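You operate a simulated robot arm through the tools that you are given. There is no shell and no other tool.

Carry out the task below with a simulated robot arm. There is one attempt and no reset: what you move stays moved.

Task
Put things in order on the yard table top. At the end: the beige soil press stands on top of the brown small board; the white salt shaker from the yard table top is on the cream box; the white spray bottle (marked "CLEANER") from the yard table top stands where the white mist bottle (marked "WATER") stood; the white mist bottle stands where the beige soil press stood; whatever was shut is shut again. Leave all else as you found it, and nothing knocked over. Set down upright: salt shaker.
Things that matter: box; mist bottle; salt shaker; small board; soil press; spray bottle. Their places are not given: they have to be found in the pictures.

The check looks at the end state, three seconds after you hand in, the way a careful person would. Anything else that was tipped, shoved, dropped, spilled or broken makes it a failure.

Robot
A 6-joint arm with a two-finger parallel gripper, fixed in place. Base frame: the origin is at the foot of the arm, x ahead of it, y to its left, z up; the work surface is at about z = 0. Readings come in mm, degrees, newtons and seconds.
With the tool pointing down near the work surface it reaches from about 160 to 420 mm from the base axis. Its first joint turns from -66.0 to 66.0 degrees. Payload 1.57 kg.
Tool frame: the origin (TCP) lies between the finger pads and is the grasp point; the fingertips stand 30 mm ahead of it; z points along the fingers, y is the line along which they close. Largest opening 80 mm; finger width 17, thickness 12; the body of the gripper, 40 by 82 mm, starts 80 mm behind the TCP.
Orientation is told as [roll, pitch, yaw] about the base's x, y, z axes, in that order, counted from this pose: with the fingers straight down and closing along the base's y, the tool's x points along the base's -x, its y along +y and its z along -z.

Tools
- The arm moves only by the tool move_arm. Its argument "moves" is text: rows parted by semicolons, each of 7 numbers parted by spaces: the shift along the base's x, y, z in mm, then the turn, a rotation vector about the base's x, y, z in degrees, then the finger opening in mm, from 0 to 80. In form: dx dy dz rx ry rz grip; .... A call has 1 to 20 rows; each row shifts and turns the commanded pose from where the row before left it. Each row takes 0.2 s and may step no farther than 50 mm and 8.6 degrees from the row before; otherwise, or with a gripper value out of range, the whole call is refused. Where a pose cannot be reached the arm comes as near as it can. A force on the tool above 40 N (or 10 N above the force at the start of the call, whichever is more), or a blocked arm, ends the call early, and 0.2 s more pass. The fingers move at their own pace (about 153 mm/s each) and stop on an object; they squeeze with about 22 N. The grip force told is the motor's: it shows also when the fingers shut on nothing. Time passes only in rows, and 0.2 s behind the last, so rows that do not move let the fingers close. It gives the time, the measured TCP pose, the force on the tool (base axes), the opening and the grip force at its end, in the units of the frame above (readings bear some noise), with the torque about the TCP (base axes, N m) and any sound that the robot's microphone picked up, and new pictures: "show" is both (left out), scene, wrist or none.
- Cameras (640 x 400 px; columns grow to the right, rows downward): "scene" is fixed at [41.1, -319.2, 425.1]; the picture's right is [0.85, -0.53, 0.00], its down [-0.38, -0.60, -0.71] and it looks along [0.38, 0.60, -0.71] (base axes); focal length 214 px, centre (320, 200). "wrist" rides on the gripper at [72, -7, -122] in the tool frame; the picture's right is [0.09, 1.00, 0.00], its down [-0.84, 0.08, -0.54] and it looks along [-0.54, 0.05, 0.84] (tool axes); focal length 238 px, centre (320, 200).
- probe_pixels(camera, pixels): for up to 12 pixels [column, row] of the newest picture of that camera ("zoom" is the newest enlarged one), the place [x, y, z] in the base frame of the surface seen there, good to about 3 mm, but the place of the scene camera against the robot may be out by one fixed shift of up to 25 mm in any direction. No time passes.
- inspect(camera, box): a new picture of the part [left, top, right, bottom] of that camera's present view, enlarged. No time passes.
- close_job(): hands the job in; it is judged then, once.

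Leave the gripper open and the arm clear of the work at the hand-in unless told otherwise.

The tools are called after ">>>" as a command line: name --argument value ..., lists and objects as JSON in quotes. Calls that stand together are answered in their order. move_arm: Moves the arm, as the interface text tells. Its arguments: {"type":"object","properties":{"moves":{"type":"string"},"show":{"type":"string","enum":["both","scene","wrist","none"]}},"required":["moves"]} The other tools are called the same way: probe_pixels (camera, pixels) gives the place of the surface under pixels of a picture; inspect (camera, box) takes an enlarged picture of a part of a camera's view; close_job () hands the job in.

At the start:

```text
time_s: 0.0
tcp_pos: [230.2, 0.7, 275.5]
tcp_rot: [0.0, -0.1, 0.0]
ft_force: [0.1, 0.7, 0.2]
wrist_torque: [0.01, 0.0, 0.0]
gripper_width: 80.0
finger_force: 0.1
```

scene: 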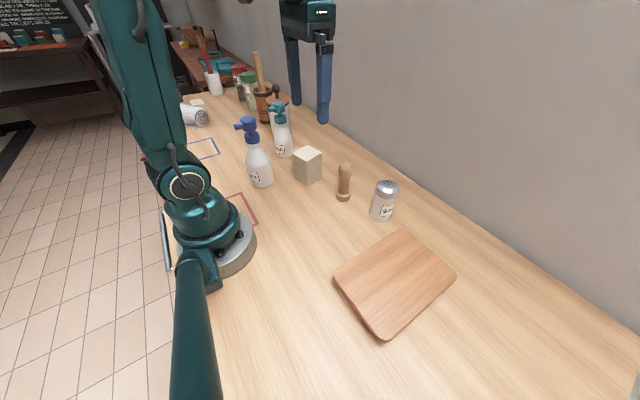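
wrist: 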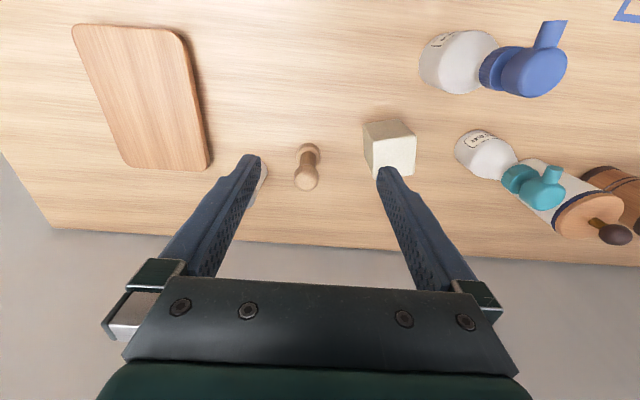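

I see a board, a shaker, a small wooden press, a cream box and two bottles (blue and teal heads). I'll take enlarged pictures to read the labels.

>>> inspect --camera "scene" --box '[220, 90, 320, 200]'

>>> inspect --camera "wrist" --box '[400, 0, 640, 260]'

>>> inspect --camera "scene" --box '[280, 130, 480, 350]'

```text
3.64 times, centred on (270, 145) of scene
```

zoom: 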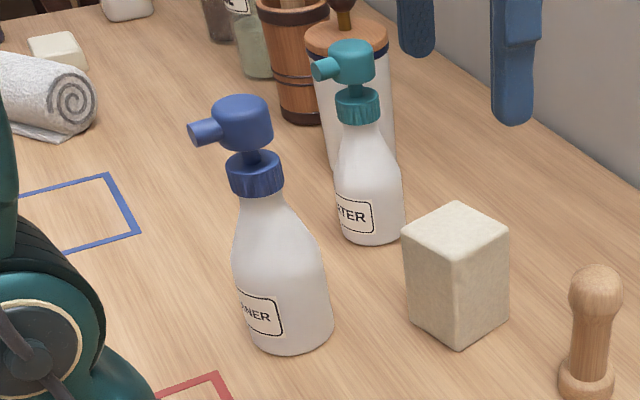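

```text
1.54 times, centred on (520, 130) of wrist
```

zoom: 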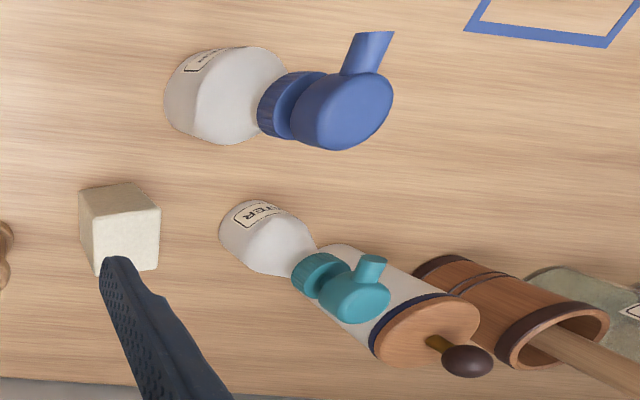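

```text
1.82 times, centred on (380, 240) of scene
```

zoom: 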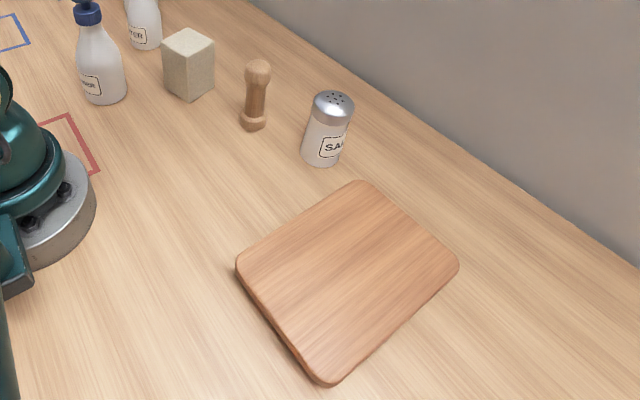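

The blue-headed bottle reads "...NER" (CLEANER = spray bottle), the teal-headed one reads "...TER" (WATER = mist bottle). Next I probe points on each object in the wrist view (press top 307,180; box top 392,128; shaker 262,175; bottles; board corners).

>>> probe_pixels --camera "wrist" --pixels '[[307, 183], [309, 150], [368, 124], [402, 121], [414, 136], [372, 140], [80, 30], [172, 32], [205, 165], [130, 162], [262, 175], [398, 165]]'

>>> probe_pixels --camera "scene" --pixels '[[345, 167], [343, 199], [310, 147], [295, 154], [321, 154], [387, 187], [380, 216], [401, 232], [455, 273], [386, 337], [335, 278], [395, 280]]'

>>> probe_pixels --camera "wrist" --pixels '[[445, 60], [470, 60], [540, 72], [490, 70], [550, 35], [480, 155], [500, 160], [520, 180], [545, 193], [553, 173], [590, 215], [612, 234]]'

>>> probe_pixels --camera "scene" --pixels '[[248, 122], [238, 126], [252, 137], [258, 160], [261, 180], [279, 106], [270, 109], [280, 118], [284, 135], [285, 152], [250, 190], [215, 140]]'

```text
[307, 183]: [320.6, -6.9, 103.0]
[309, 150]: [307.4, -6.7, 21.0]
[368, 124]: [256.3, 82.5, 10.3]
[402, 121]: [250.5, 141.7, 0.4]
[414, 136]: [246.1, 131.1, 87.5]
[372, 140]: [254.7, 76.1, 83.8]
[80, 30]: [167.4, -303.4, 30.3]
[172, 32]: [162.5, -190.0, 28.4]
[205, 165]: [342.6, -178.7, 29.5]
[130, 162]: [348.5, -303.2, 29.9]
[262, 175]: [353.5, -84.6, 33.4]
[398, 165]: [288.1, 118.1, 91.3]
```

```text
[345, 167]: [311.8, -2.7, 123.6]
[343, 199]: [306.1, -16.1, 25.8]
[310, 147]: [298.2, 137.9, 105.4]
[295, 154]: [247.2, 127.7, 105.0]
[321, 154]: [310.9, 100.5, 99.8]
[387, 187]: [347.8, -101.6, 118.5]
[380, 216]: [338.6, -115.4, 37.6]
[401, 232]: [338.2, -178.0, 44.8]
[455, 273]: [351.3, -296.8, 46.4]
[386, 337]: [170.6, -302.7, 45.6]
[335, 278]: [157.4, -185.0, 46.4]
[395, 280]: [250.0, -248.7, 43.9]
```

```text
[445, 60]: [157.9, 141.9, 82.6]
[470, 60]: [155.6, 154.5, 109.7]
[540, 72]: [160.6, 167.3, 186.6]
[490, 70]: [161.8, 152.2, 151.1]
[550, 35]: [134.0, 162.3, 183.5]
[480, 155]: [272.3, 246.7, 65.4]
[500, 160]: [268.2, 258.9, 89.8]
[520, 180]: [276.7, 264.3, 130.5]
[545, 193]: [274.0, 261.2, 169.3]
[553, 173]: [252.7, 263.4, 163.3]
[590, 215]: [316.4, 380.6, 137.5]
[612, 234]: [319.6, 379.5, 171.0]
```

```text
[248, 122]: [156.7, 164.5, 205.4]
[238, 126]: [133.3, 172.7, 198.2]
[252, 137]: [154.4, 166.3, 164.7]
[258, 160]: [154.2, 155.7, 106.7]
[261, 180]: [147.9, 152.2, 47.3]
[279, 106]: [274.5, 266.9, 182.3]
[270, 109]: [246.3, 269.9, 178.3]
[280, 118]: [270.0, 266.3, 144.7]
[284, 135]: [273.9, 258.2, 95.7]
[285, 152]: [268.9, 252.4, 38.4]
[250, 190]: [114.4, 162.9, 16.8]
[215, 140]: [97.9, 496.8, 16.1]
```

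Scene readings are about 16 mm too high in z against the wrist camera (table reads 16.5 there, 0.4 in the wrist). I'll enlarge the wrist view around the press, box and shaker to measure more exactly.

>>> inspect --camera "wrist" --box '[240, 100, 440, 225]'

```text
3.20 times, centred on (340, 162) of wrist
```

zoom: 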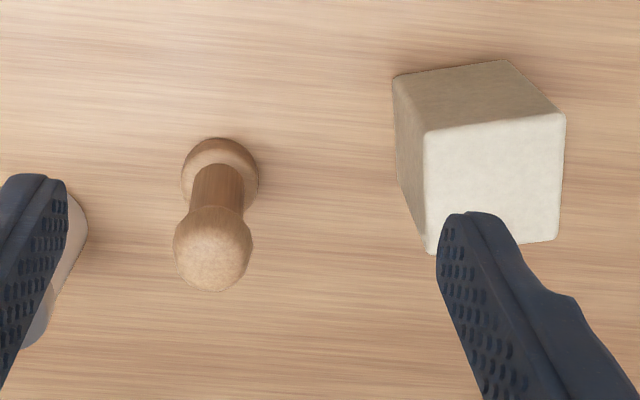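

Next I probe box top corners and the press's edges in this enlarged picture.

>>> probe_pixels --camera "zoom" --pixels '[[432, 138], [558, 122], [552, 235], [434, 240], [186, 180], [254, 180], [219, 145], [219, 185], [180, 248], [246, 248], [213, 225], [213, 280]]'

>>> probe_pixels --camera "zoom" --pixels '[[400, 85], [500, 68], [394, 80], [505, 60], [425, 255], [179, 180], [262, 180], [218, 133], [85, 220], [60, 300], [75, 210], [35, 335]]'

```text
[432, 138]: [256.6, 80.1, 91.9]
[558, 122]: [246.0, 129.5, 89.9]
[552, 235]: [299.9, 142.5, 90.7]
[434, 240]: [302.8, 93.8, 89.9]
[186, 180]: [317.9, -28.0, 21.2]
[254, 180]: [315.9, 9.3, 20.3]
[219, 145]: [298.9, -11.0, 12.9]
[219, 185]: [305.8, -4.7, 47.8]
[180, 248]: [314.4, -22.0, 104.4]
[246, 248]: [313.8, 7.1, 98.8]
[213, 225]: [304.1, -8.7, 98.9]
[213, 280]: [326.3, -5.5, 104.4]
```

```text
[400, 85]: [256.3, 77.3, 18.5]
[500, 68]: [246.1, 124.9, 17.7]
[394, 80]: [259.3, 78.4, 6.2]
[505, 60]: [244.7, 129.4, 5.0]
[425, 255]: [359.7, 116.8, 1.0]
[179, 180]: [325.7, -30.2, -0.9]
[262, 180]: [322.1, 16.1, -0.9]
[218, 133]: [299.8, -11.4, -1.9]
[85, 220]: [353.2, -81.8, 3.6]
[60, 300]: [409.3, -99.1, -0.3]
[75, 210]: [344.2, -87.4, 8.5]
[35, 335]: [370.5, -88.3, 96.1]
```

Box top centre is near (276,111), z 90; press axis near (318,-9), about 105 tall, base about 38 across. I move over the press at z about 200 to look straight down on it and the shaker.

>>> move_arm --moves "30 -4 -25 0 0 0 80; 30 -4 -25 0 0 0 80; 28 -2 -25 0 0 0 80; 0 0 0 0 0 0 80"

```text
time_s: 1.0
tcp_pos: [316.8, -9.2, 201.6]
tcp_rot: [0.2, -0.2, 0.1]
ft_force: [1.0, 0.0, -0.1]
wrist_torque: [0.0, 0.01, 0.0]
gripper_width: 80.0
finger_force: 0.1
```

scene: 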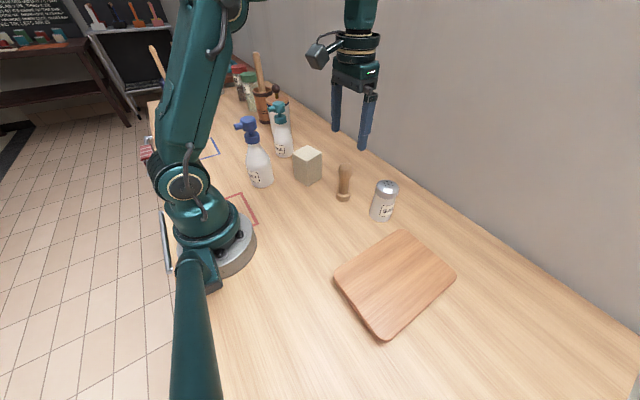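
wrist: 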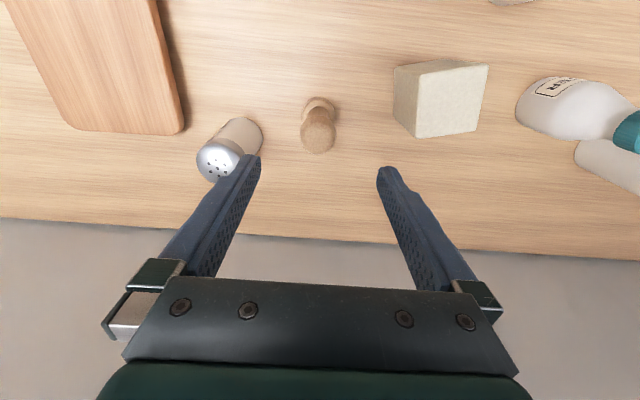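

The press is at (318,130), the shaker at (220,160) in the wrist view. I enlarge both for accurate probing.

>>> inspect --camera "wrist" --box '[180, 80, 372, 200]'

```text
3.33 times, centred on (276, 140) of wrist
```

zoom: 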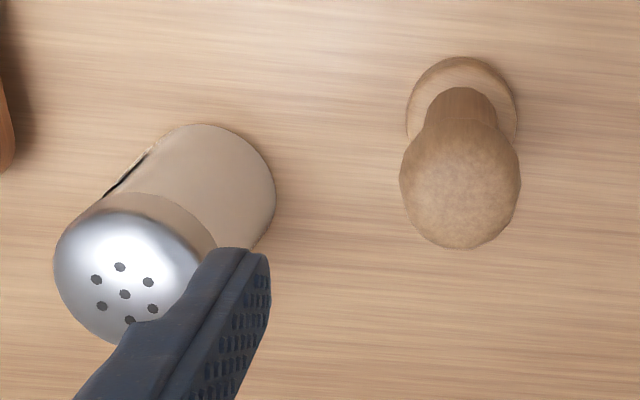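

>>> probe_pixels --camera "zoom" --pixels '[[410, 110], [514, 110], [461, 61], [461, 80], [405, 185], [516, 185], [460, 240], [460, 150], [461, 100], [404, 185], [520, 190], [460, 195]]'

>>> probe_pixels --camera "zoom" --pixels '[[125, 293], [60, 265], [205, 250], [135, 215], [205, 130], [270, 190], [145, 165], [230, 180], [272, 210], [240, 140], [120, 267], [95, 335]]'

```text
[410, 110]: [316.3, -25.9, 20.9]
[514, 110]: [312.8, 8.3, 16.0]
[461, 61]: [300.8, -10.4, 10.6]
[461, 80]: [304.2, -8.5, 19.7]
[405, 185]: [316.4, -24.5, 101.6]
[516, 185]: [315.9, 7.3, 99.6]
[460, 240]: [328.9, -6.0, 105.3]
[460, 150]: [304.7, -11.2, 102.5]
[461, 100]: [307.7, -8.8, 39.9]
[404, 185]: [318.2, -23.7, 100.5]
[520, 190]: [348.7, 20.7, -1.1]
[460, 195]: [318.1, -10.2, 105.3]
```

```text
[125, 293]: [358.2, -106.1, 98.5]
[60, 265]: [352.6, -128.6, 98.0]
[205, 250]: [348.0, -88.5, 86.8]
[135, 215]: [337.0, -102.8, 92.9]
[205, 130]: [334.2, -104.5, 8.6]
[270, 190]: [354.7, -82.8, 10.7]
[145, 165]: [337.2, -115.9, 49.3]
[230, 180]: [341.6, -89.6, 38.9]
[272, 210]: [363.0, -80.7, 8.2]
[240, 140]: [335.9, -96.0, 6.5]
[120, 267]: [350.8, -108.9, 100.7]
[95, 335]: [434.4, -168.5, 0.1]
```

Press axis is about (318,-9), knob 33 wide at z 75–105; shaker axis about (358,-105), top z 100. I go straight down to z 88 around the press's knob and close.

>>> move_arm --moves "1 0 -40 0 0 0 80; 0 0 -40 0 0 0 80; 0 0 -33 0 0 0 80; 0 0 0 0 0 0 80; 0 0 0 0 0 0 25; 0 0 0 0 0 0 25; 0 0 0 0 0 0 25"

```text
time_s: 2.6
tcp_pos: [318.2, -8.7, 88.1]
tcp_rot: [0.1, -0.2, 0.0]
ft_force: [-0.1, 0.2, -0.6]
wrist_torque: [0.01, -0.02, -0.03]
gripper_width: 36.1
finger_force: 21.9
```

scene: 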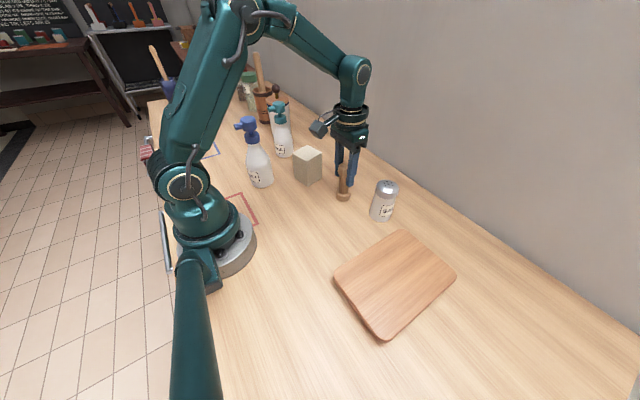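
wrist: 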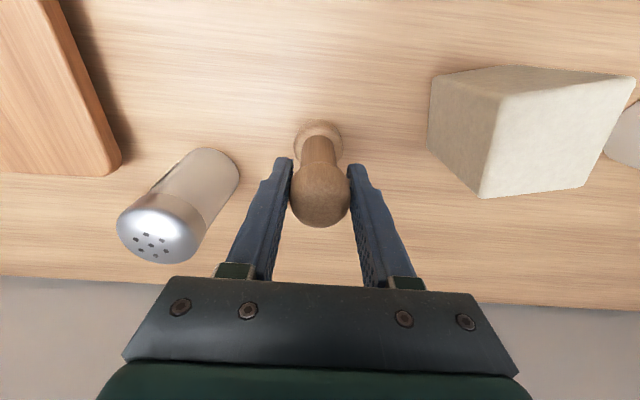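

Grip holds at 36 mm with 22 N. Before lifting I take a last measure of the press base's place (base ring at about (318,130)).

>>> inspect --camera "wrist" --box '[260, 100, 388, 240]'

```text
2.86 times, centred on (324, 170) of wrist
```

zoom: 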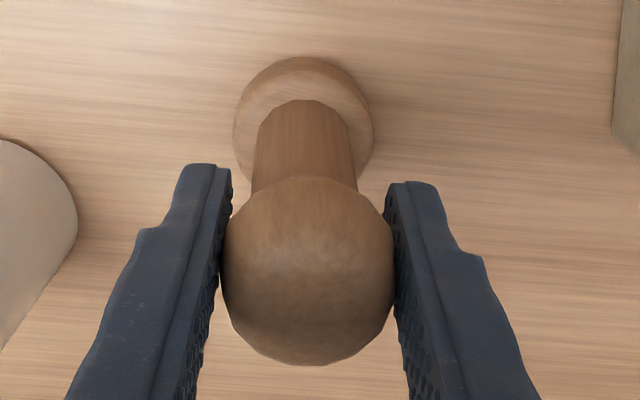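

>>> probe_pixels --camera "zoom" --pixels '[[303, 62], [303, 80], [240, 130], [366, 130], [245, 155], [365, 155], [303, 110], [308, 300], [308, 355], [308, 240], [303, 54], [303, 70]]'

```text
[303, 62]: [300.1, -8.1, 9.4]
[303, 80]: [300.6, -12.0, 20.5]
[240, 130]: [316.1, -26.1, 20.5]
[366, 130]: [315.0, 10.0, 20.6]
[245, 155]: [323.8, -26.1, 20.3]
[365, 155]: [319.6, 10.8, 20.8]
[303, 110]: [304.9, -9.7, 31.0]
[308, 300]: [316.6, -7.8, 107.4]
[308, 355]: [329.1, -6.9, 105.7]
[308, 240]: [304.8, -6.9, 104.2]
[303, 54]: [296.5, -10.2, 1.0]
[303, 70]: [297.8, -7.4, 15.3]
```

The press stood at about (317.5,-8.5). Now I lift it to z 240 and carry it to over the board's middle, about (255,-243).

>>> move_arm --moves "0 0 15 0 0 0 25; 0 0 35 0 0 0 25; 0 0 40 0 0 0 25; 0 0 40 0 0 0 25; 0 0 15 0 0 0 25; -9 -30 0 0 0 0 25; -9 -34 0 0 0 0 25; -9 -34 0 0 0 0 25; -9 -34 0 0 0 0 25; -9 -34 0 0 0 0 25; -9 -34 0 0 0 0 25; -9 -34 0 0 0 0 25; 0 0 0 0 0 0 25"

```text
time_s: 5.4
tcp_pos: [258.1, -230.8, 232.4]
tcp_rot: [0.1, -0.2, 0.0]
ft_force: [-1.6, 0.6, -0.6]
wrist_torque: [-0.01, -0.01, -0.04]
gripper_width: 36.0
finger_force: 21.6
out of reach, approached as far as the arm can: row 12
```

scene: 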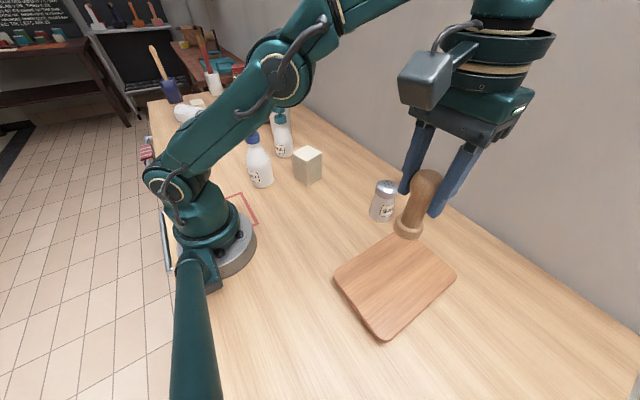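
wrist: 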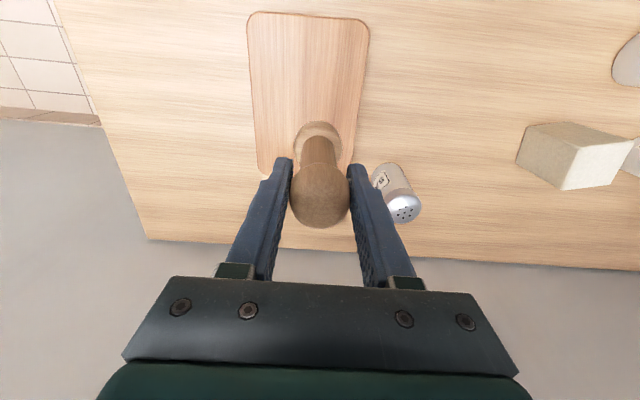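

At z 232 the arm is at its reach limit at (258,-231). I come down to about z 150, where it reaches farther, and read the pose.

>>> move_arm --moves "0 0 -30 0 0 0 25; 0 0 -30 0 0 0 25; 0 0 -20 0 0 0 25; 0 0 0 0 0 0 25"

```text
time_s: 6.4
tcp_pos: [259.0, -231.8, 154.3]
tcp_rot: [0.1, -0.2, 0.0]
ft_force: [-0.1, -0.2, -0.6]
wrist_torque: [0.0, 0.0, 0.02]
gripper_width: 36.4
finger_force: 22.6
```

scene: 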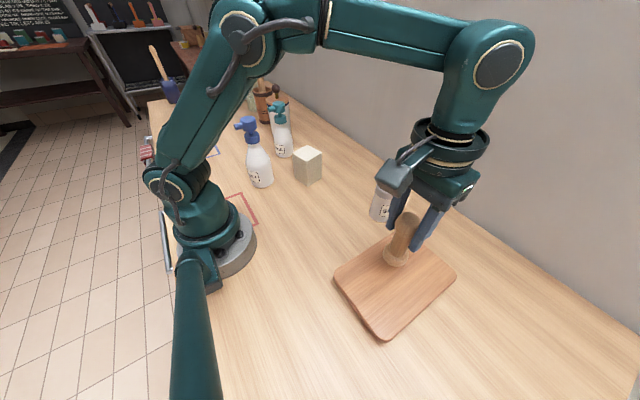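
wrist: 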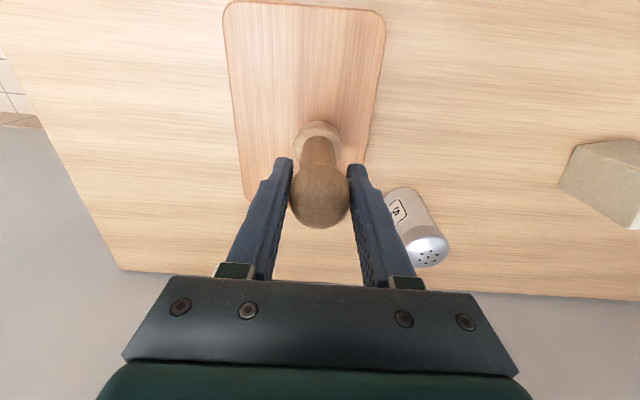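

Now at (259,-232,154). I shift to (255,-243), and lower to about z 121, just above expected contact at 117.5.

>>> move_arm --moves "-4 -11 0 0 0 0 25; 0 0 -20 0 0 0 25; 0 0 -12 0 0 0 25; 0 0 0 0 0 0 25"

```text
time_s: 7.4
tcp_pos: [255.3, -242.6, 120.2]
tcp_rot: [0.0, -0.1, -0.1]
ft_force: [-0.3, 0.1, -1.1]
wrist_torque: [0.01, -0.02, 0.0]
gripper_width: 36.4
finger_force: 22.1
```

scene: 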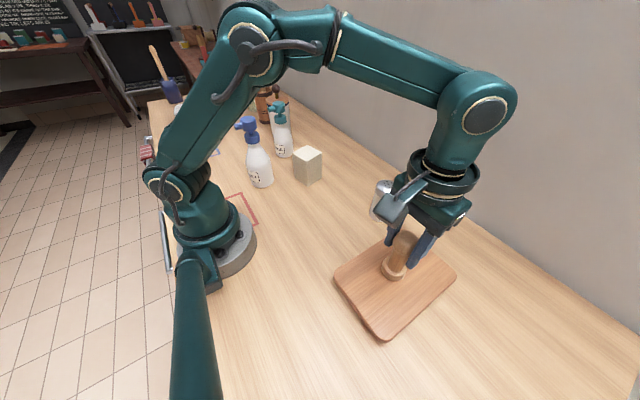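
wrist: 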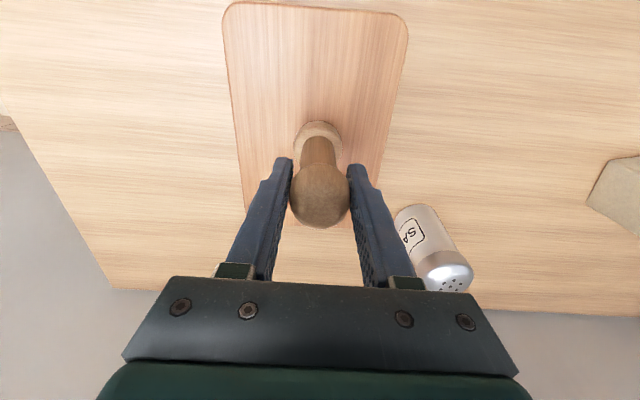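

It hangs just over the board at z 120.2 with no contact yet. I lower 2 mm and read the force.

>>> move_arm --moves "0 0 -1.5 0 0 0 25; 0 0 -1 0 0 0 25; 0 0 0 0 0 0 25" --show "none"

```text
time_s: 8.2
tcp_pos: [255.0, -242.4, 118.5]
tcp_rot: [0.1, -0.1, 0.0]
ft_force: [1.0, 0.0, -1.9]
wrist_torque: [0.0, -0.02, -0.02]
gripper_width: 36.1
finger_force: 21.8
```

Still nearly free (-1.9 N). I lower 1.5 mm more in small steps.

>>> move_arm --moves "0 0 -1 0 0 0 25; 0 0 -0.5 0 0 0 25; 0 0 0 0 0 0 25" --show "none"

```text
time_s: 9.0
tcp_pos: [255.3, -242.8, 117.0]
tcp_rot: [0.0, -0.2, 0.0]
ft_force: [-0.7, 0.5, 12.0]
wrist_torque: [0.18, 0.04, 0.01]
gripper_width: 36.3
finger_force: 21.4
```

Contact: 12 N upward at z 117. I ease up 0.5 mm, open the fingers, and rise straight up.

>>> move_arm --moves "0 0 0.5 0 0 0 25; 0 0 0 0 0 0 44; 0 0 0 0 0 0 60; 0 0 0 0 0 0 60; 0 0 20 0 0 0 60; 0 0 40 0 0 0 60; 0 0 20 0 0 0 60; 0 0 0 0 0 0 60"

```text
time_s: 10.8
tcp_pos: [253.5, -243.6, 197.9]
tcp_rot: [0.1, -0.1, 0.0]
ft_force: [-0.3, 0.5, 0.5]
wrist_torque: [0.0, 0.0, 0.0]
gripper_width: 60.0
finger_force: 0.0
```

scene: 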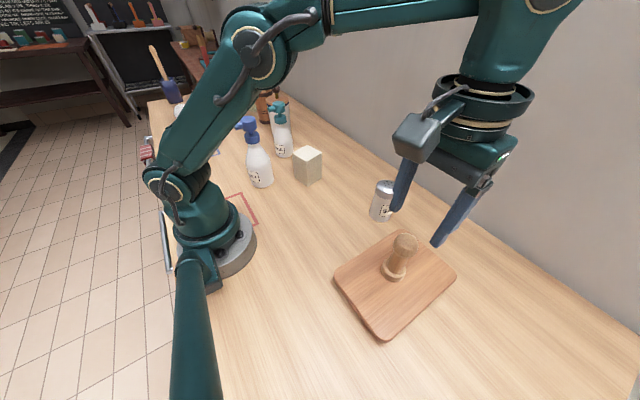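
wrist: 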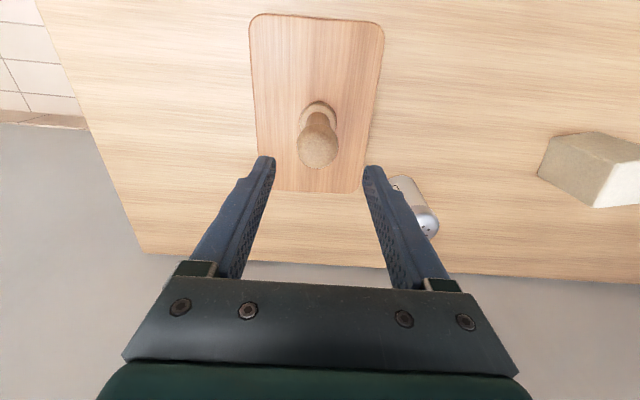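

The press stands upright on the board. Now I go up to z about 255 and swing over to (230,190) to view the two bottles from near.

>>> move_arm --moves "-10 35 20 0 0 0 80; -10 40 20 0 0 0 80; -3 45 15 0 0 0 80; 0 48 0 0 0 0 80; 0 48 0 0 0 0 80; 0 48 0 0 0 0 80; 0 48 0 0 0 0 80; 0 48 0 0 0 0 80; 0 40 0 0 0 0 80; 0 30 0 0 0 0 80; 0 0 0 0 0 0 80"

```text
time_s: 13.2
tcp_pos: [231.1, 188.2, 252.8]
tcp_rot: [0.1, -0.1, 0.1]
ft_force: [0.2, -0.8, 0.4]
wrist_torque: [-0.01, 0.02, 0.01]
gripper_width: 79.8
finger_force: 0.0
```

scene: 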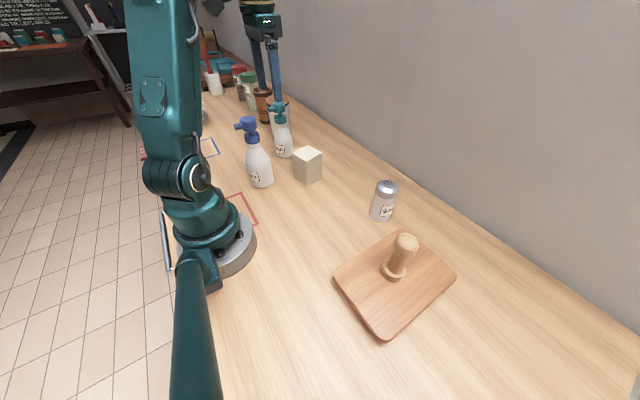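
wrist: 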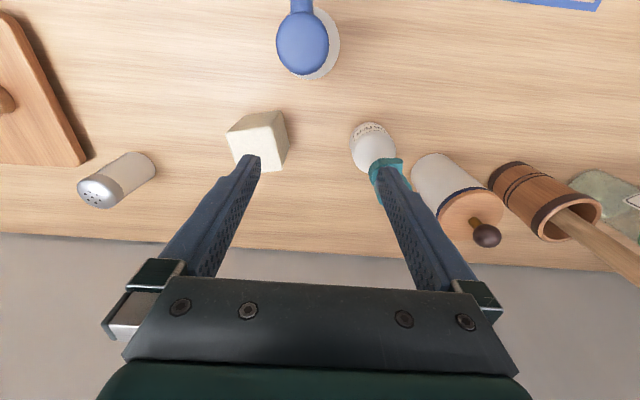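

The mist bottle shows at (375,150), partly behind a finger; the spray bottle at (305,45). I enlarge both and probe.

>>> inspect --camera "wrist" --box '[330, 100, 522, 220]'

>>> inspect --camera "wrist" --box '[240, 0, 400, 100]'

```text
3.33 times, centred on (426, 160) of wrist
```

zoom: 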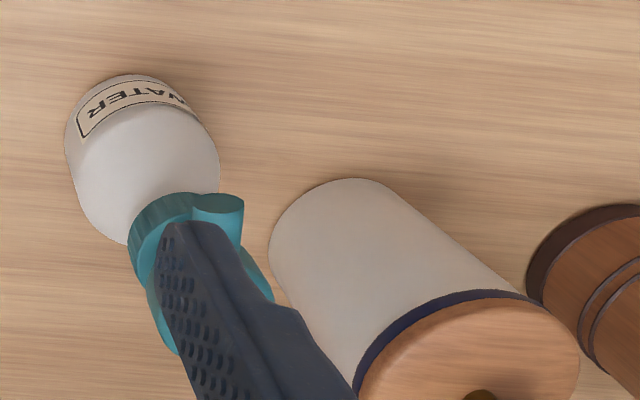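

```text
4.00 times, centred on (320, 50) of wrist
```

zoom: 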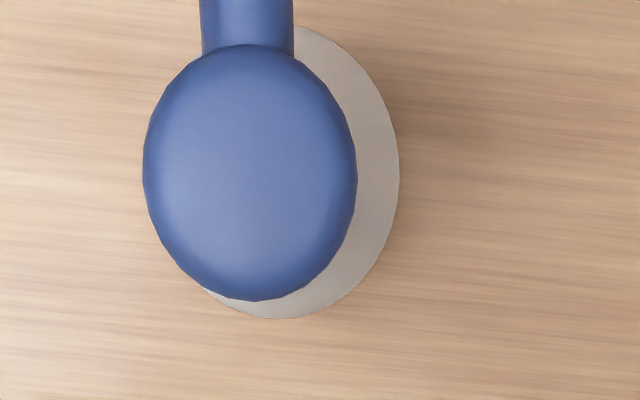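

I probe the spray bottle in this newest enlargement.

>>> probe_pixels --camera "zoom" --pixels '[[148, 170], [352, 170], [255, 295], [255, 50], [250, 170], [394, 170], [290, 313], [350, 270], [320, 35], [380, 100], [402, 170], [245, 10]]'

>>> probe_pixels --camera "wrist" --pixels '[[352, 145], [394, 145], [372, 124], [372, 150], [372, 165], [378, 165], [398, 162], [375, 185], [440, 160], [413, 172], [470, 205], [487, 236]]'

```text
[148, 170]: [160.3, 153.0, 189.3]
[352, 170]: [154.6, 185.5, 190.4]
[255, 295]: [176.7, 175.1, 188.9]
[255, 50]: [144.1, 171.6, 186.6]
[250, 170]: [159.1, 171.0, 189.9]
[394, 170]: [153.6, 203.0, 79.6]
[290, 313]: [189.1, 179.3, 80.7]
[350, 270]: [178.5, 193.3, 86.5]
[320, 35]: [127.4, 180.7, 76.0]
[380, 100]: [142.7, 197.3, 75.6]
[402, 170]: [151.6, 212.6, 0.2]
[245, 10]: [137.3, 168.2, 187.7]
```

```text
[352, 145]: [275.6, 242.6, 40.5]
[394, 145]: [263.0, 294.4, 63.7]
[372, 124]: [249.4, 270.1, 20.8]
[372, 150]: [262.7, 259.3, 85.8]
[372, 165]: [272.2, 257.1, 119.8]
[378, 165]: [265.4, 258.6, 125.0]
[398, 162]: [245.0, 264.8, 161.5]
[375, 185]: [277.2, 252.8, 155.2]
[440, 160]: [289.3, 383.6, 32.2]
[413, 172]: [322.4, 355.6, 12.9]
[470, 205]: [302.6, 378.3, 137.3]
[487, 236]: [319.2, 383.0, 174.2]
```

The spray bottle's axis is about (159,171), top z 190. For the mist bottle I want a cleaner view, so I move to about (258,236,222), fingertips still above its top (~168).

>>> move_arm --moves "14 24 -10 0 0 0 80; 13 24 -21 0 0 0 80; 0 0 0 0 0 0 80"

```text
time_s: 14.0
tcp_pos: [259.9, 234.9, 220.4]
tcp_rot: [0.1, -0.2, 0.0]
ft_force: [0.0, -0.2, 1.1]
wrist_torque: [0.0, -0.03, -0.05]
gripper_width: 80.0
finger_force: 0.0
```

scene: 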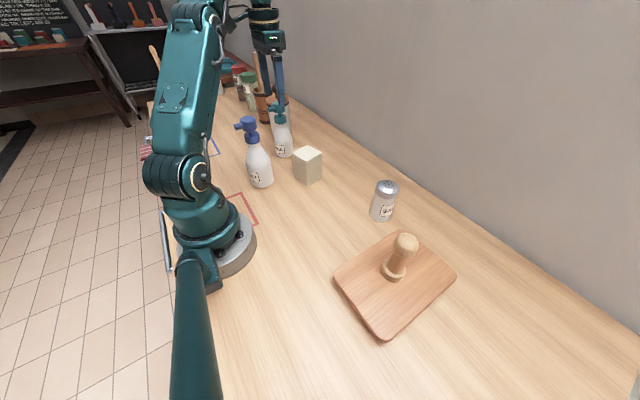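
wrist: 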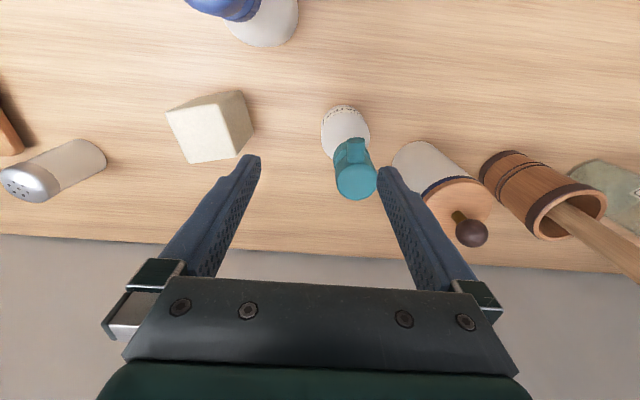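

The mist bottle is now clear at (350,160). I enlarge and probe it.

>>> inspect --camera "wrist" --box '[290, 90, 418, 210]'

```text
3.33 times, centred on (354, 150) of wrist
```

zoom: 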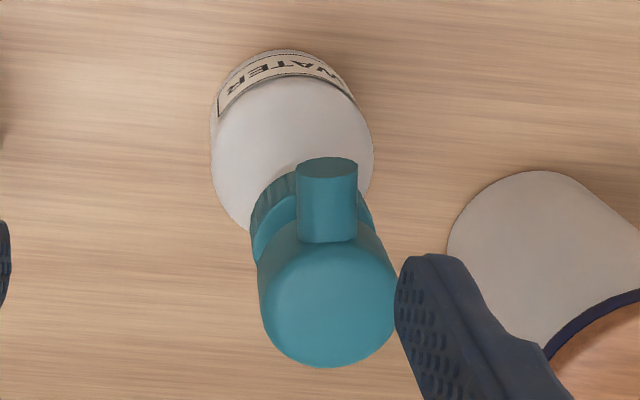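

>>> probe_pixels --camera "zoom" --pixels '[[290, 52], [290, 70], [214, 130], [369, 150], [217, 180], [250, 225], [255, 200], [275, 190], [366, 205], [265, 310], [390, 310], [328, 362]]'

>>> probe_pixels --camera "zoom" --pixels '[[328, 255], [325, 165], [305, 200], [352, 200], [330, 310], [290, 47], [212, 110], [371, 130], [213, 150], [285, 130], [292, 176], [265, 215]]'

```text
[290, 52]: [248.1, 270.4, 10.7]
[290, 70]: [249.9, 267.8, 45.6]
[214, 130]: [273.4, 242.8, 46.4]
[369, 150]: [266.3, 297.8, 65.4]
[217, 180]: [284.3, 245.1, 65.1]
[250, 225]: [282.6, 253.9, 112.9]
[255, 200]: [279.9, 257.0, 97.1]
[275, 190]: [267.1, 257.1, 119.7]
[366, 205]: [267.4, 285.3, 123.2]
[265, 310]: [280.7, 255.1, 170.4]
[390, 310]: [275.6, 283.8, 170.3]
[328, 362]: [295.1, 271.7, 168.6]
```

```text
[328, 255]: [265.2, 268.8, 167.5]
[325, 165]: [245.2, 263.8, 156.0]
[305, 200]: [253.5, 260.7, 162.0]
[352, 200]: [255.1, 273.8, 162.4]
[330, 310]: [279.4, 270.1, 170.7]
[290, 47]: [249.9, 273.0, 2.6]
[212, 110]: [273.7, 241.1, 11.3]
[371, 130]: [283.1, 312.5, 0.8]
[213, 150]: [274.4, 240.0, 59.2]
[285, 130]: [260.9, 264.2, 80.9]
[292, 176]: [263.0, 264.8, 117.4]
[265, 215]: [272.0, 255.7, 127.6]
```

Mist bottle axis is about (277.5,269.7), cap about 33 wide at z 112–137, head top 170, spout towards -x. I come in from the -x side: swing to (238,262), lower to z 160 with the fingers either side of it, then check.

>>> move_arm --moves "-11 14 -2 0 0 0 80; -11 13 -6 0 0 0 80; 0 4 -25 0 0 0 80; 0 3.8 -27 0 0 0 80; 0 0 0 0 0 0 80"

```text
time_s: 15.2
tcp_pos: [234.8, 271.1, 161.6]
tcp_rot: [0.1, -0.1, 0.0]
ft_force: [0.6, 0.4, -0.4]
wrist_torque: [0.01, 0.0, -0.01]
gripper_width: 79.9
finger_force: 0.1
```

scene: 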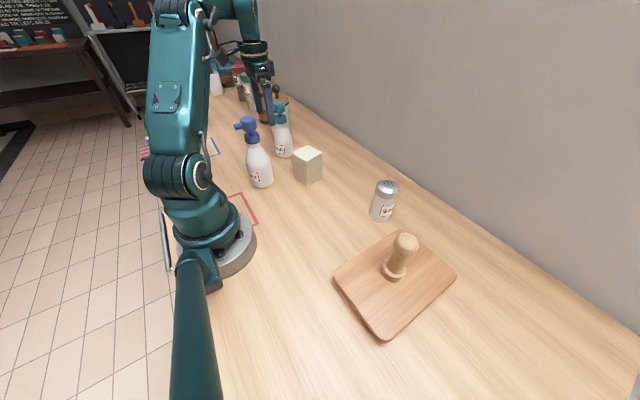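
wrist: 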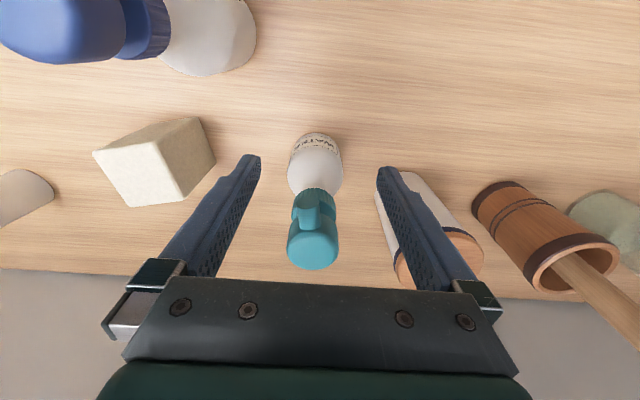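

The bottle sits between the fingers, slightly left of middle. I measure again before moving in.

>>> inspect --camera "wrist" --box '[250, 120, 394, 280]'

```text
2.50 times, centred on (322, 200) of wrist
```

zoom: 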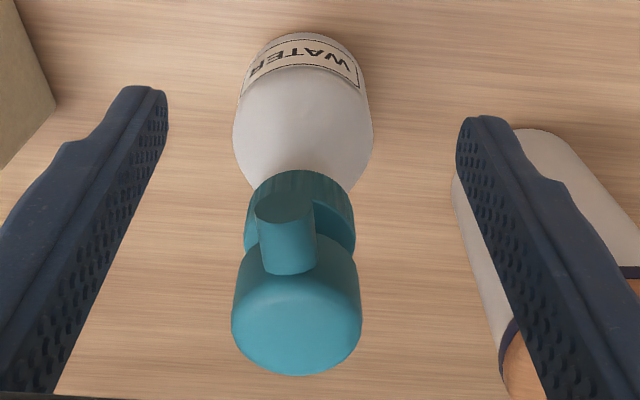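

>>> probe_pixels --camera "zoom" --pixels '[[303, 36], [303, 45], [236, 130], [370, 130], [248, 210], [352, 215], [300, 185], [300, 180], [235, 310], [358, 310], [297, 370], [285, 205]]'

>>> probe_pixels --camera "zoom" --pixels '[[258, 75], [350, 75], [303, 100], [252, 235], [352, 235], [298, 340], [260, 215], [312, 215], [240, 310], [352, 310], [255, 190], [345, 190]]'

```text
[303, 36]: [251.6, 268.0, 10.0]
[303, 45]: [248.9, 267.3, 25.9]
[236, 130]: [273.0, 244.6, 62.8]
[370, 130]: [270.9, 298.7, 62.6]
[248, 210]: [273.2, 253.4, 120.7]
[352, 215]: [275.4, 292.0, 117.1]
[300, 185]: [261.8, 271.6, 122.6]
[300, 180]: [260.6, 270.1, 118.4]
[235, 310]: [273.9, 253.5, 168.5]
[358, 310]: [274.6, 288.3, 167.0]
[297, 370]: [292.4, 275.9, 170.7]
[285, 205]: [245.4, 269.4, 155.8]
```

```text
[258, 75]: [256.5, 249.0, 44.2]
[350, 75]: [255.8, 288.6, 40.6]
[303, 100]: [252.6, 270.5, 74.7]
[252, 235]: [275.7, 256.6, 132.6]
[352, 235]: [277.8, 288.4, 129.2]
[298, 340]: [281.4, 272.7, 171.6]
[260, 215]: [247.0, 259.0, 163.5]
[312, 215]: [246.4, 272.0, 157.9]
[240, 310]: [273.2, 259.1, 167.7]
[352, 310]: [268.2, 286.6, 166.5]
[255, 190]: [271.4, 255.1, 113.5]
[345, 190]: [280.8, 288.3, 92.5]
```

Axis confirmed near (277.5,271). I move in +x 43 and down to z 128 around the cap, then close.

>>> move_arm --moves "21 0 -10 0 0 0 80; 21.5 0 -12 0 0 0 80; 0 0 -11.5 0 0 0 80; 0 0 0 0 0 0 80"

```text
time_s: 16.2
tcp_pos: [277.9, 270.6, 128.2]
tcp_rot: [0.1, -0.3, 0.0]
ft_force: [-0.6, 0.7, 0.3]
wrist_torque: [0.0, 0.02, 0.01]
gripper_width: 80.1
finger_force: 0.0
```

scene: 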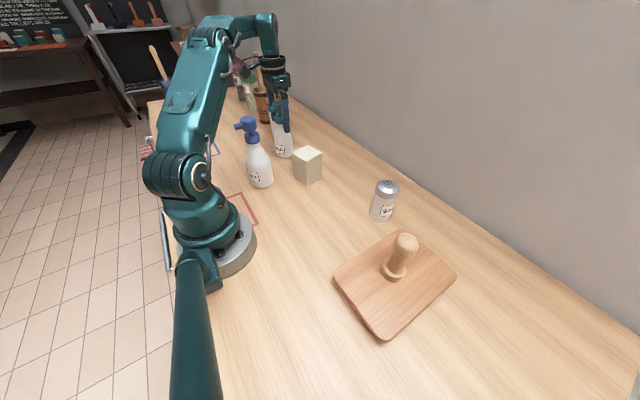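
wrist: 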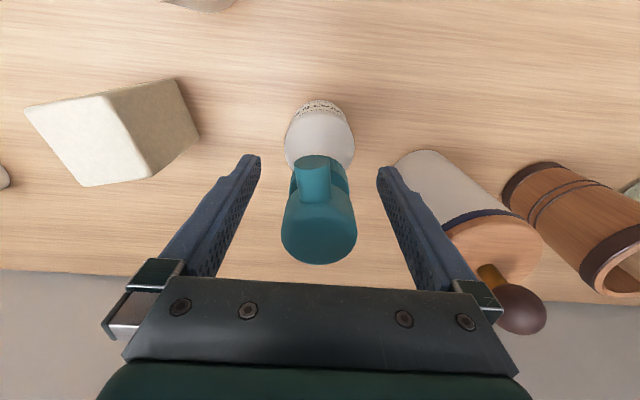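

The gripper is round the cap at (278,271,128) with the bottle centred. I close gently in stages.

>>> move_arm --moves "0 0 0 0 0 0 50; 0 0 0 0 0 0 40; 0 0 0 0 0 0 25; 0 0 0 0 0 0 25; 0 0 0 0 0 0 25"

```text
time_s: 17.4
tcp_pos: [277.7, 270.7, 128.7]
tcp_rot: [0.1, -0.2, 0.0]
ft_force: [-0.8, -0.3, 1.6]
wrist_torque: [-0.12, -0.06, -0.03]
gripper_width: 34.7
finger_force: 22.3
```

scene: 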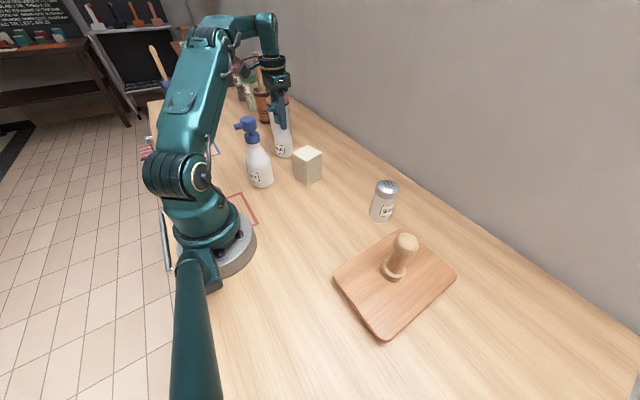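
wrist: 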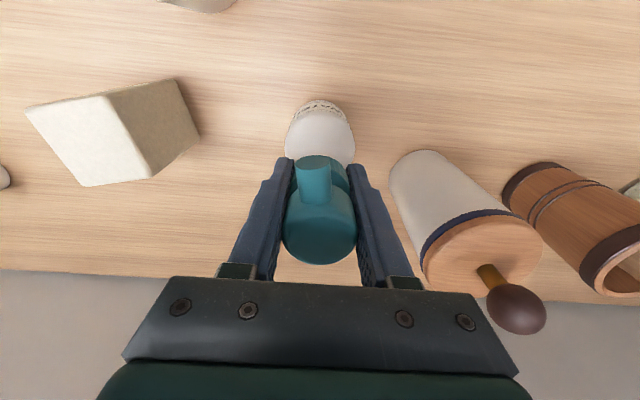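

It's held at 34.7 mm. The mist place is therefore about (277.5,270.7). I lift 12 mm and check the weight and pose.

>>> move_arm --moves "0 0 4 0 0 0 25; 0 0 8 0 0 0 25; 0 0 0 0 0 0 25"

```text
time_s: 18.2
tcp_pos: [278.0, 269.9, 139.8]
tcp_rot: [0.1, -0.1, 0.0]
ft_force: [0.1, 1.1, -0.5]
wrist_torque: [-0.01, -0.02, 0.01]
gripper_width: 34.6
finger_force: 22.1
```

scene: 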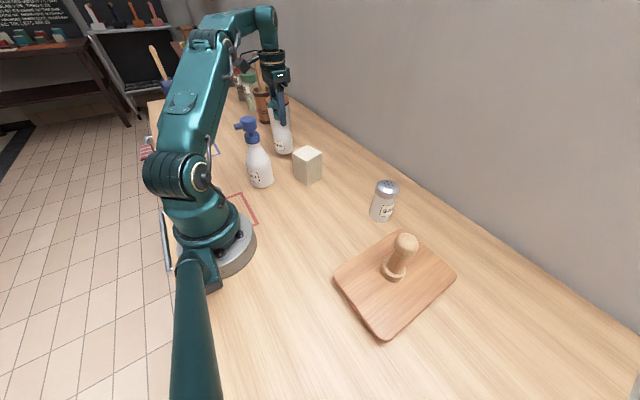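
wrist: 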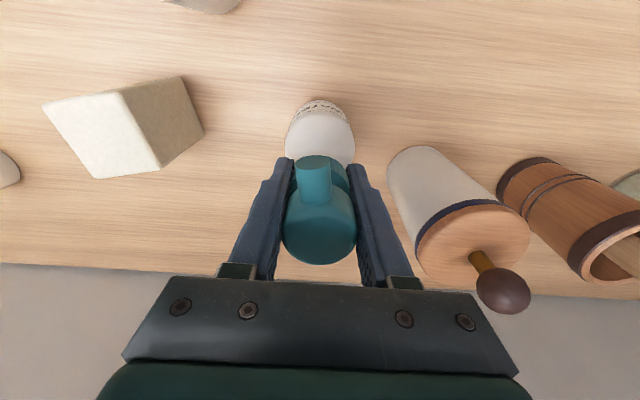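

Held firmly, lifted clear. I carry it rising and inward along -y, crossing over the box with its bottom at z about 110 (box top 91), to over the old press place (317.5,-8.5).

>>> move_arm --moves "-3 -20 20 0 0 0 25; -3 -25 25 0 0 0 25; -3 -20 28 0 0 0 25; -2 -5 27 0 0 0 25; 2 -25 0 0 0 0 25; 3 -30 0 0 0 0 25; 4 -32 0 0 0 0 25; 5 -32 0 0 0 0 25; 8 -32 0 0 0 0 25; 14 -30 0 0 0 0 25; 14.5 -28 0 0 0 0 25; 0 0 0 0 0 0 25"

```text
time_s: 20.8
tcp_pos: [317.7, -8.1, 241.2]
tcp_rot: [0.1, -0.3, 0.0]
ft_force: [0.3, 0.0, -0.8]
wrist_torque: [-0.01, -0.01, -0.04]
gripper_width: 34.4
finger_force: 22.4
```

scene: 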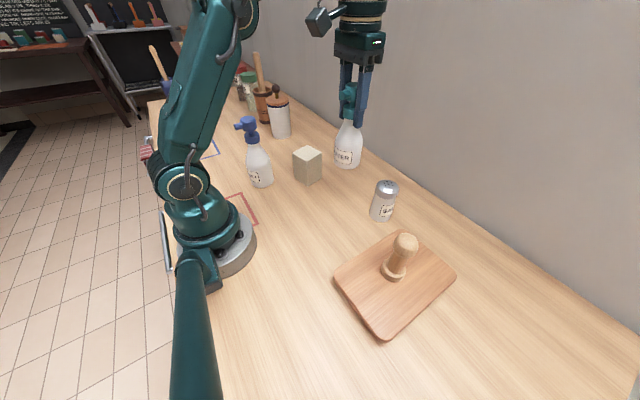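
wrist: 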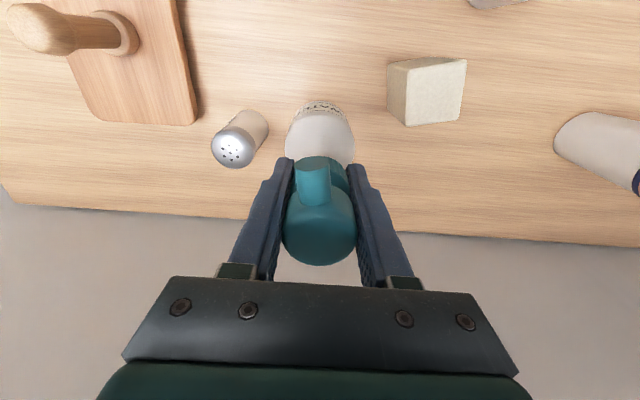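

Over the old press place. I lower to z 131, just above table contact (expected 128.7).

>>> move_arm --moves "0 0 -35 0 0 0 25; 0 0 -35 0 0 0 25; 0 0 -28 0 0 0 25; 0 0 -11 0 0 0 25; 0 0 0 0 0 0 25"

```text
time_s: 22.0
tcp_pos: [317.7, -8.5, 130.3]
tcp_rot: [0.0, -0.3, 0.1]
ft_force: [0.0, 0.4, -1.6]
wrist_torque: [0.02, -0.07, 0.0]
gripper_width: 34.6
finger_force: 21.6
```

scene: 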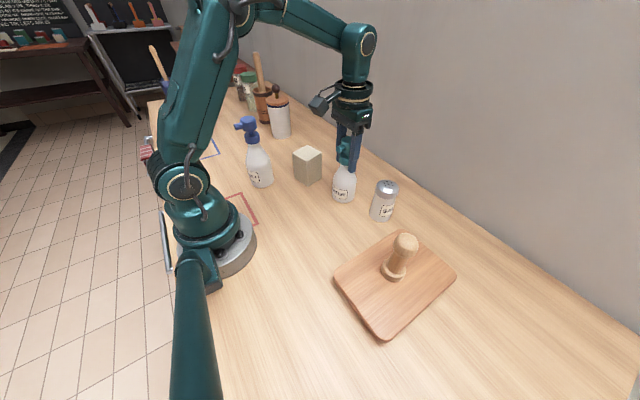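
wrist: 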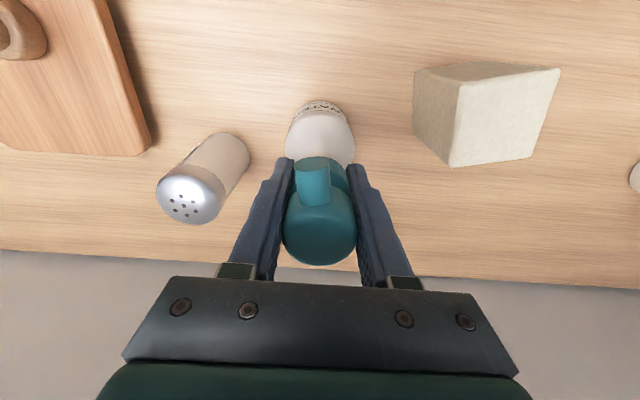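

No contact yet at z 130.3. I lower by 1 mm steps and read the force.

>>> move_arm --moves "0 0 -1 0 0 0 25; 0 0 -0.7 0 0 0 25; 0 0 0 0 0 0 25" --show "none"

```text
time_s: 22.8
tcp_pos: [318.6, -9.4, 128.9]
tcp_rot: [0.1, -0.1, 0.0]
ft_force: [0.0, -0.3, -0.9]
wrist_torque: [0.0, -0.01, -0.01]
gripper_width: 34.7
finger_force: 21.5
```

>>> move_arm --moves "0 0 -0.7 0 0 0 25; 0 0 0 0 0 0 25" --show "none"

```text
time_s: 23.4
tcp_pos: [319.4, -8.9, 128.8]
tcp_rot: [0.1, -0.1, 0.0]
ft_force: [0.1, 0.7, -1.1]
wrist_torque: [0.0, 0.0, -0.02]
gripper_width: 34.5
finger_force: 22.2
```

Still free. Another 0.7 mm.

>>> move_arm --moves "0 0 -0.7 0 0 0 25; 0 0 0 0 0 0 25" --show "none"

```text
time_s: 24.0
tcp_pos: [318.3, -9.8, 128.0]
tcp_rot: [0.1, -0.1, 0.1]
ft_force: [-1.0, 0.4, -0.8]
wrist_torque: [-0.03, 0.03, -0.01]
gripper_width: 34.4
finger_force: 22.2
```

Commanded height is now about equal to the pick height; another 0.7 mm.

>>> move_arm --moves "0 0 -0.7 0 0 0 25; 0 0 0 0 0 0 25" --show "wrist"

```text
time_s: 24.6
tcp_pos: [319.6, -10.0, 128.3]
tcp_rot: [0.1, -0.2, 0.0]
ft_force: [-3.1, 0.7, 11.3]
wrist_torque: [-0.11, 0.26, -0.11]
gripper_width: 34.8
finger_force: 21.7
```

wrist: 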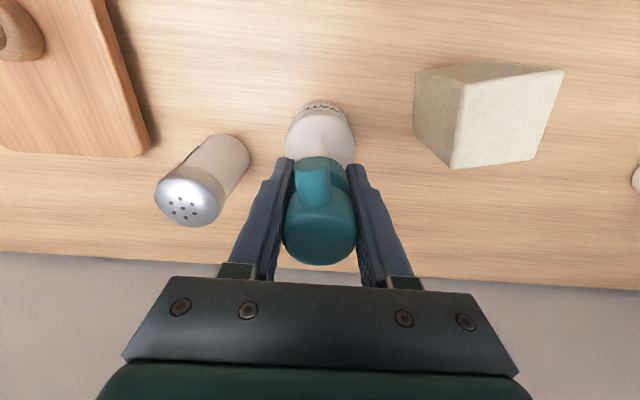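

Contact at 11 N. I ease up slightly, open, and rise straight up to z 230.

>>> move_arm --moves "0 0 0.5 0 0 0 25; 0 0 0 0 0 0 42; 0 0 0 0 0 0 64; 0 0 0 0 0 0 64; 0 0 15 0 0 0 64; 0 0 35 0 0 0 64; 0 0 40 0 0 0 64; 0 0 12 0 0 0 64; 0 0 0 0 0 0 80"

```text
time_s: 26.6
tcp_pos: [317.6, -8.4, 230.1]
tcp_rot: [0.1, -0.1, 0.0]
ft_force: [-0.1, -0.1, -0.8]
wrist_torque: [-0.01, 0.04, 0.0]
gripper_width: 79.8
finger_force: 0.0
```

scene: 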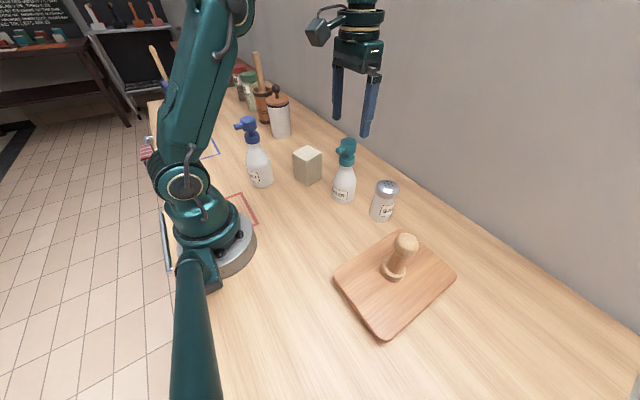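
wrist: 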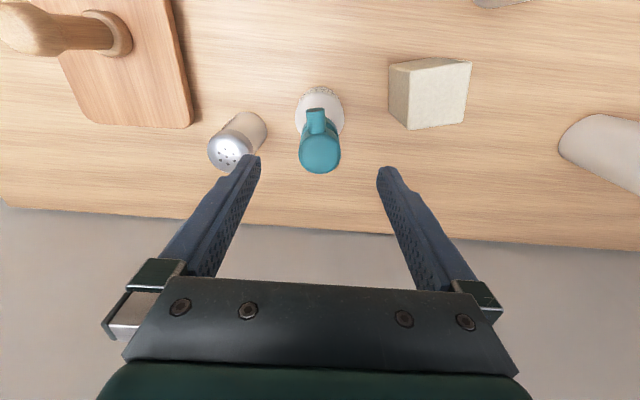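

The mist bottle stands upright on the press's old place. Now I go over to the spray bottle at (159,171), hovering at z 255 (fingertips 225, above its 190 top).

>>> move_arm --moves "-30 20 15 0 0 0 80; -35 30 10 0 0 0 80; -35 33 0 0 0 0 80; -30 35 0 0 0 0 80; -19 35 0 0 0 0 80; -10 26 0 0 0 0 80; 0 0 0 0 0 0 80"

```text
time_s: 28.2
tcp_pos: [158.8, 170.6, 255.0]
tcp_rot: [0.2, -0.2, 0.0]
ft_force: [0.3, 0.9, 0.5]
wrist_torque: [0.0, -0.01, -0.03]
gripper_width: 80.0
finger_force: 0.0
```

scene: 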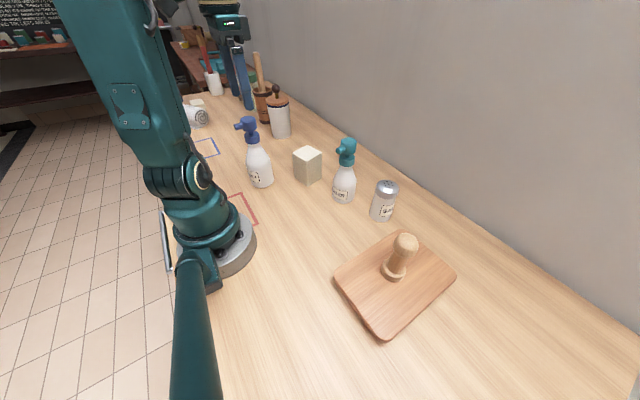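
wrist: 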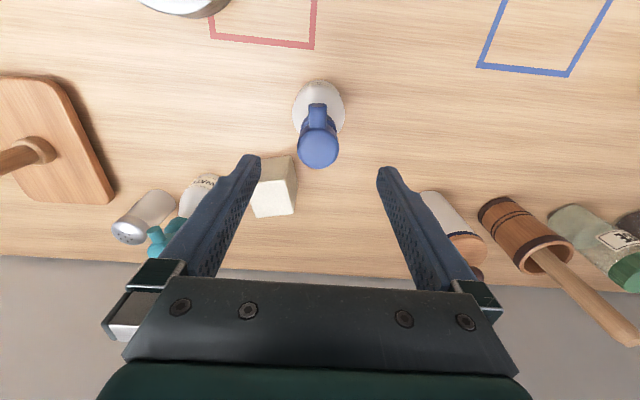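

The spray bottle is centred at (318,130). I enlarge and probe for its axis and cap height.

>>> inspect --camera "wrist" --box '[256, 70, 384, 180]'

```text
3.64 times, centred on (320, 125) of wrist
```

zoom: 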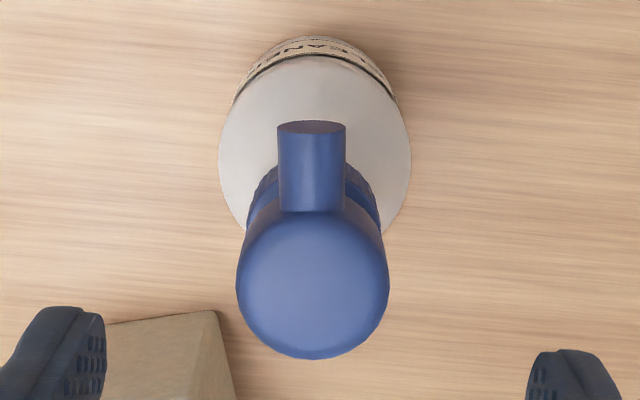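

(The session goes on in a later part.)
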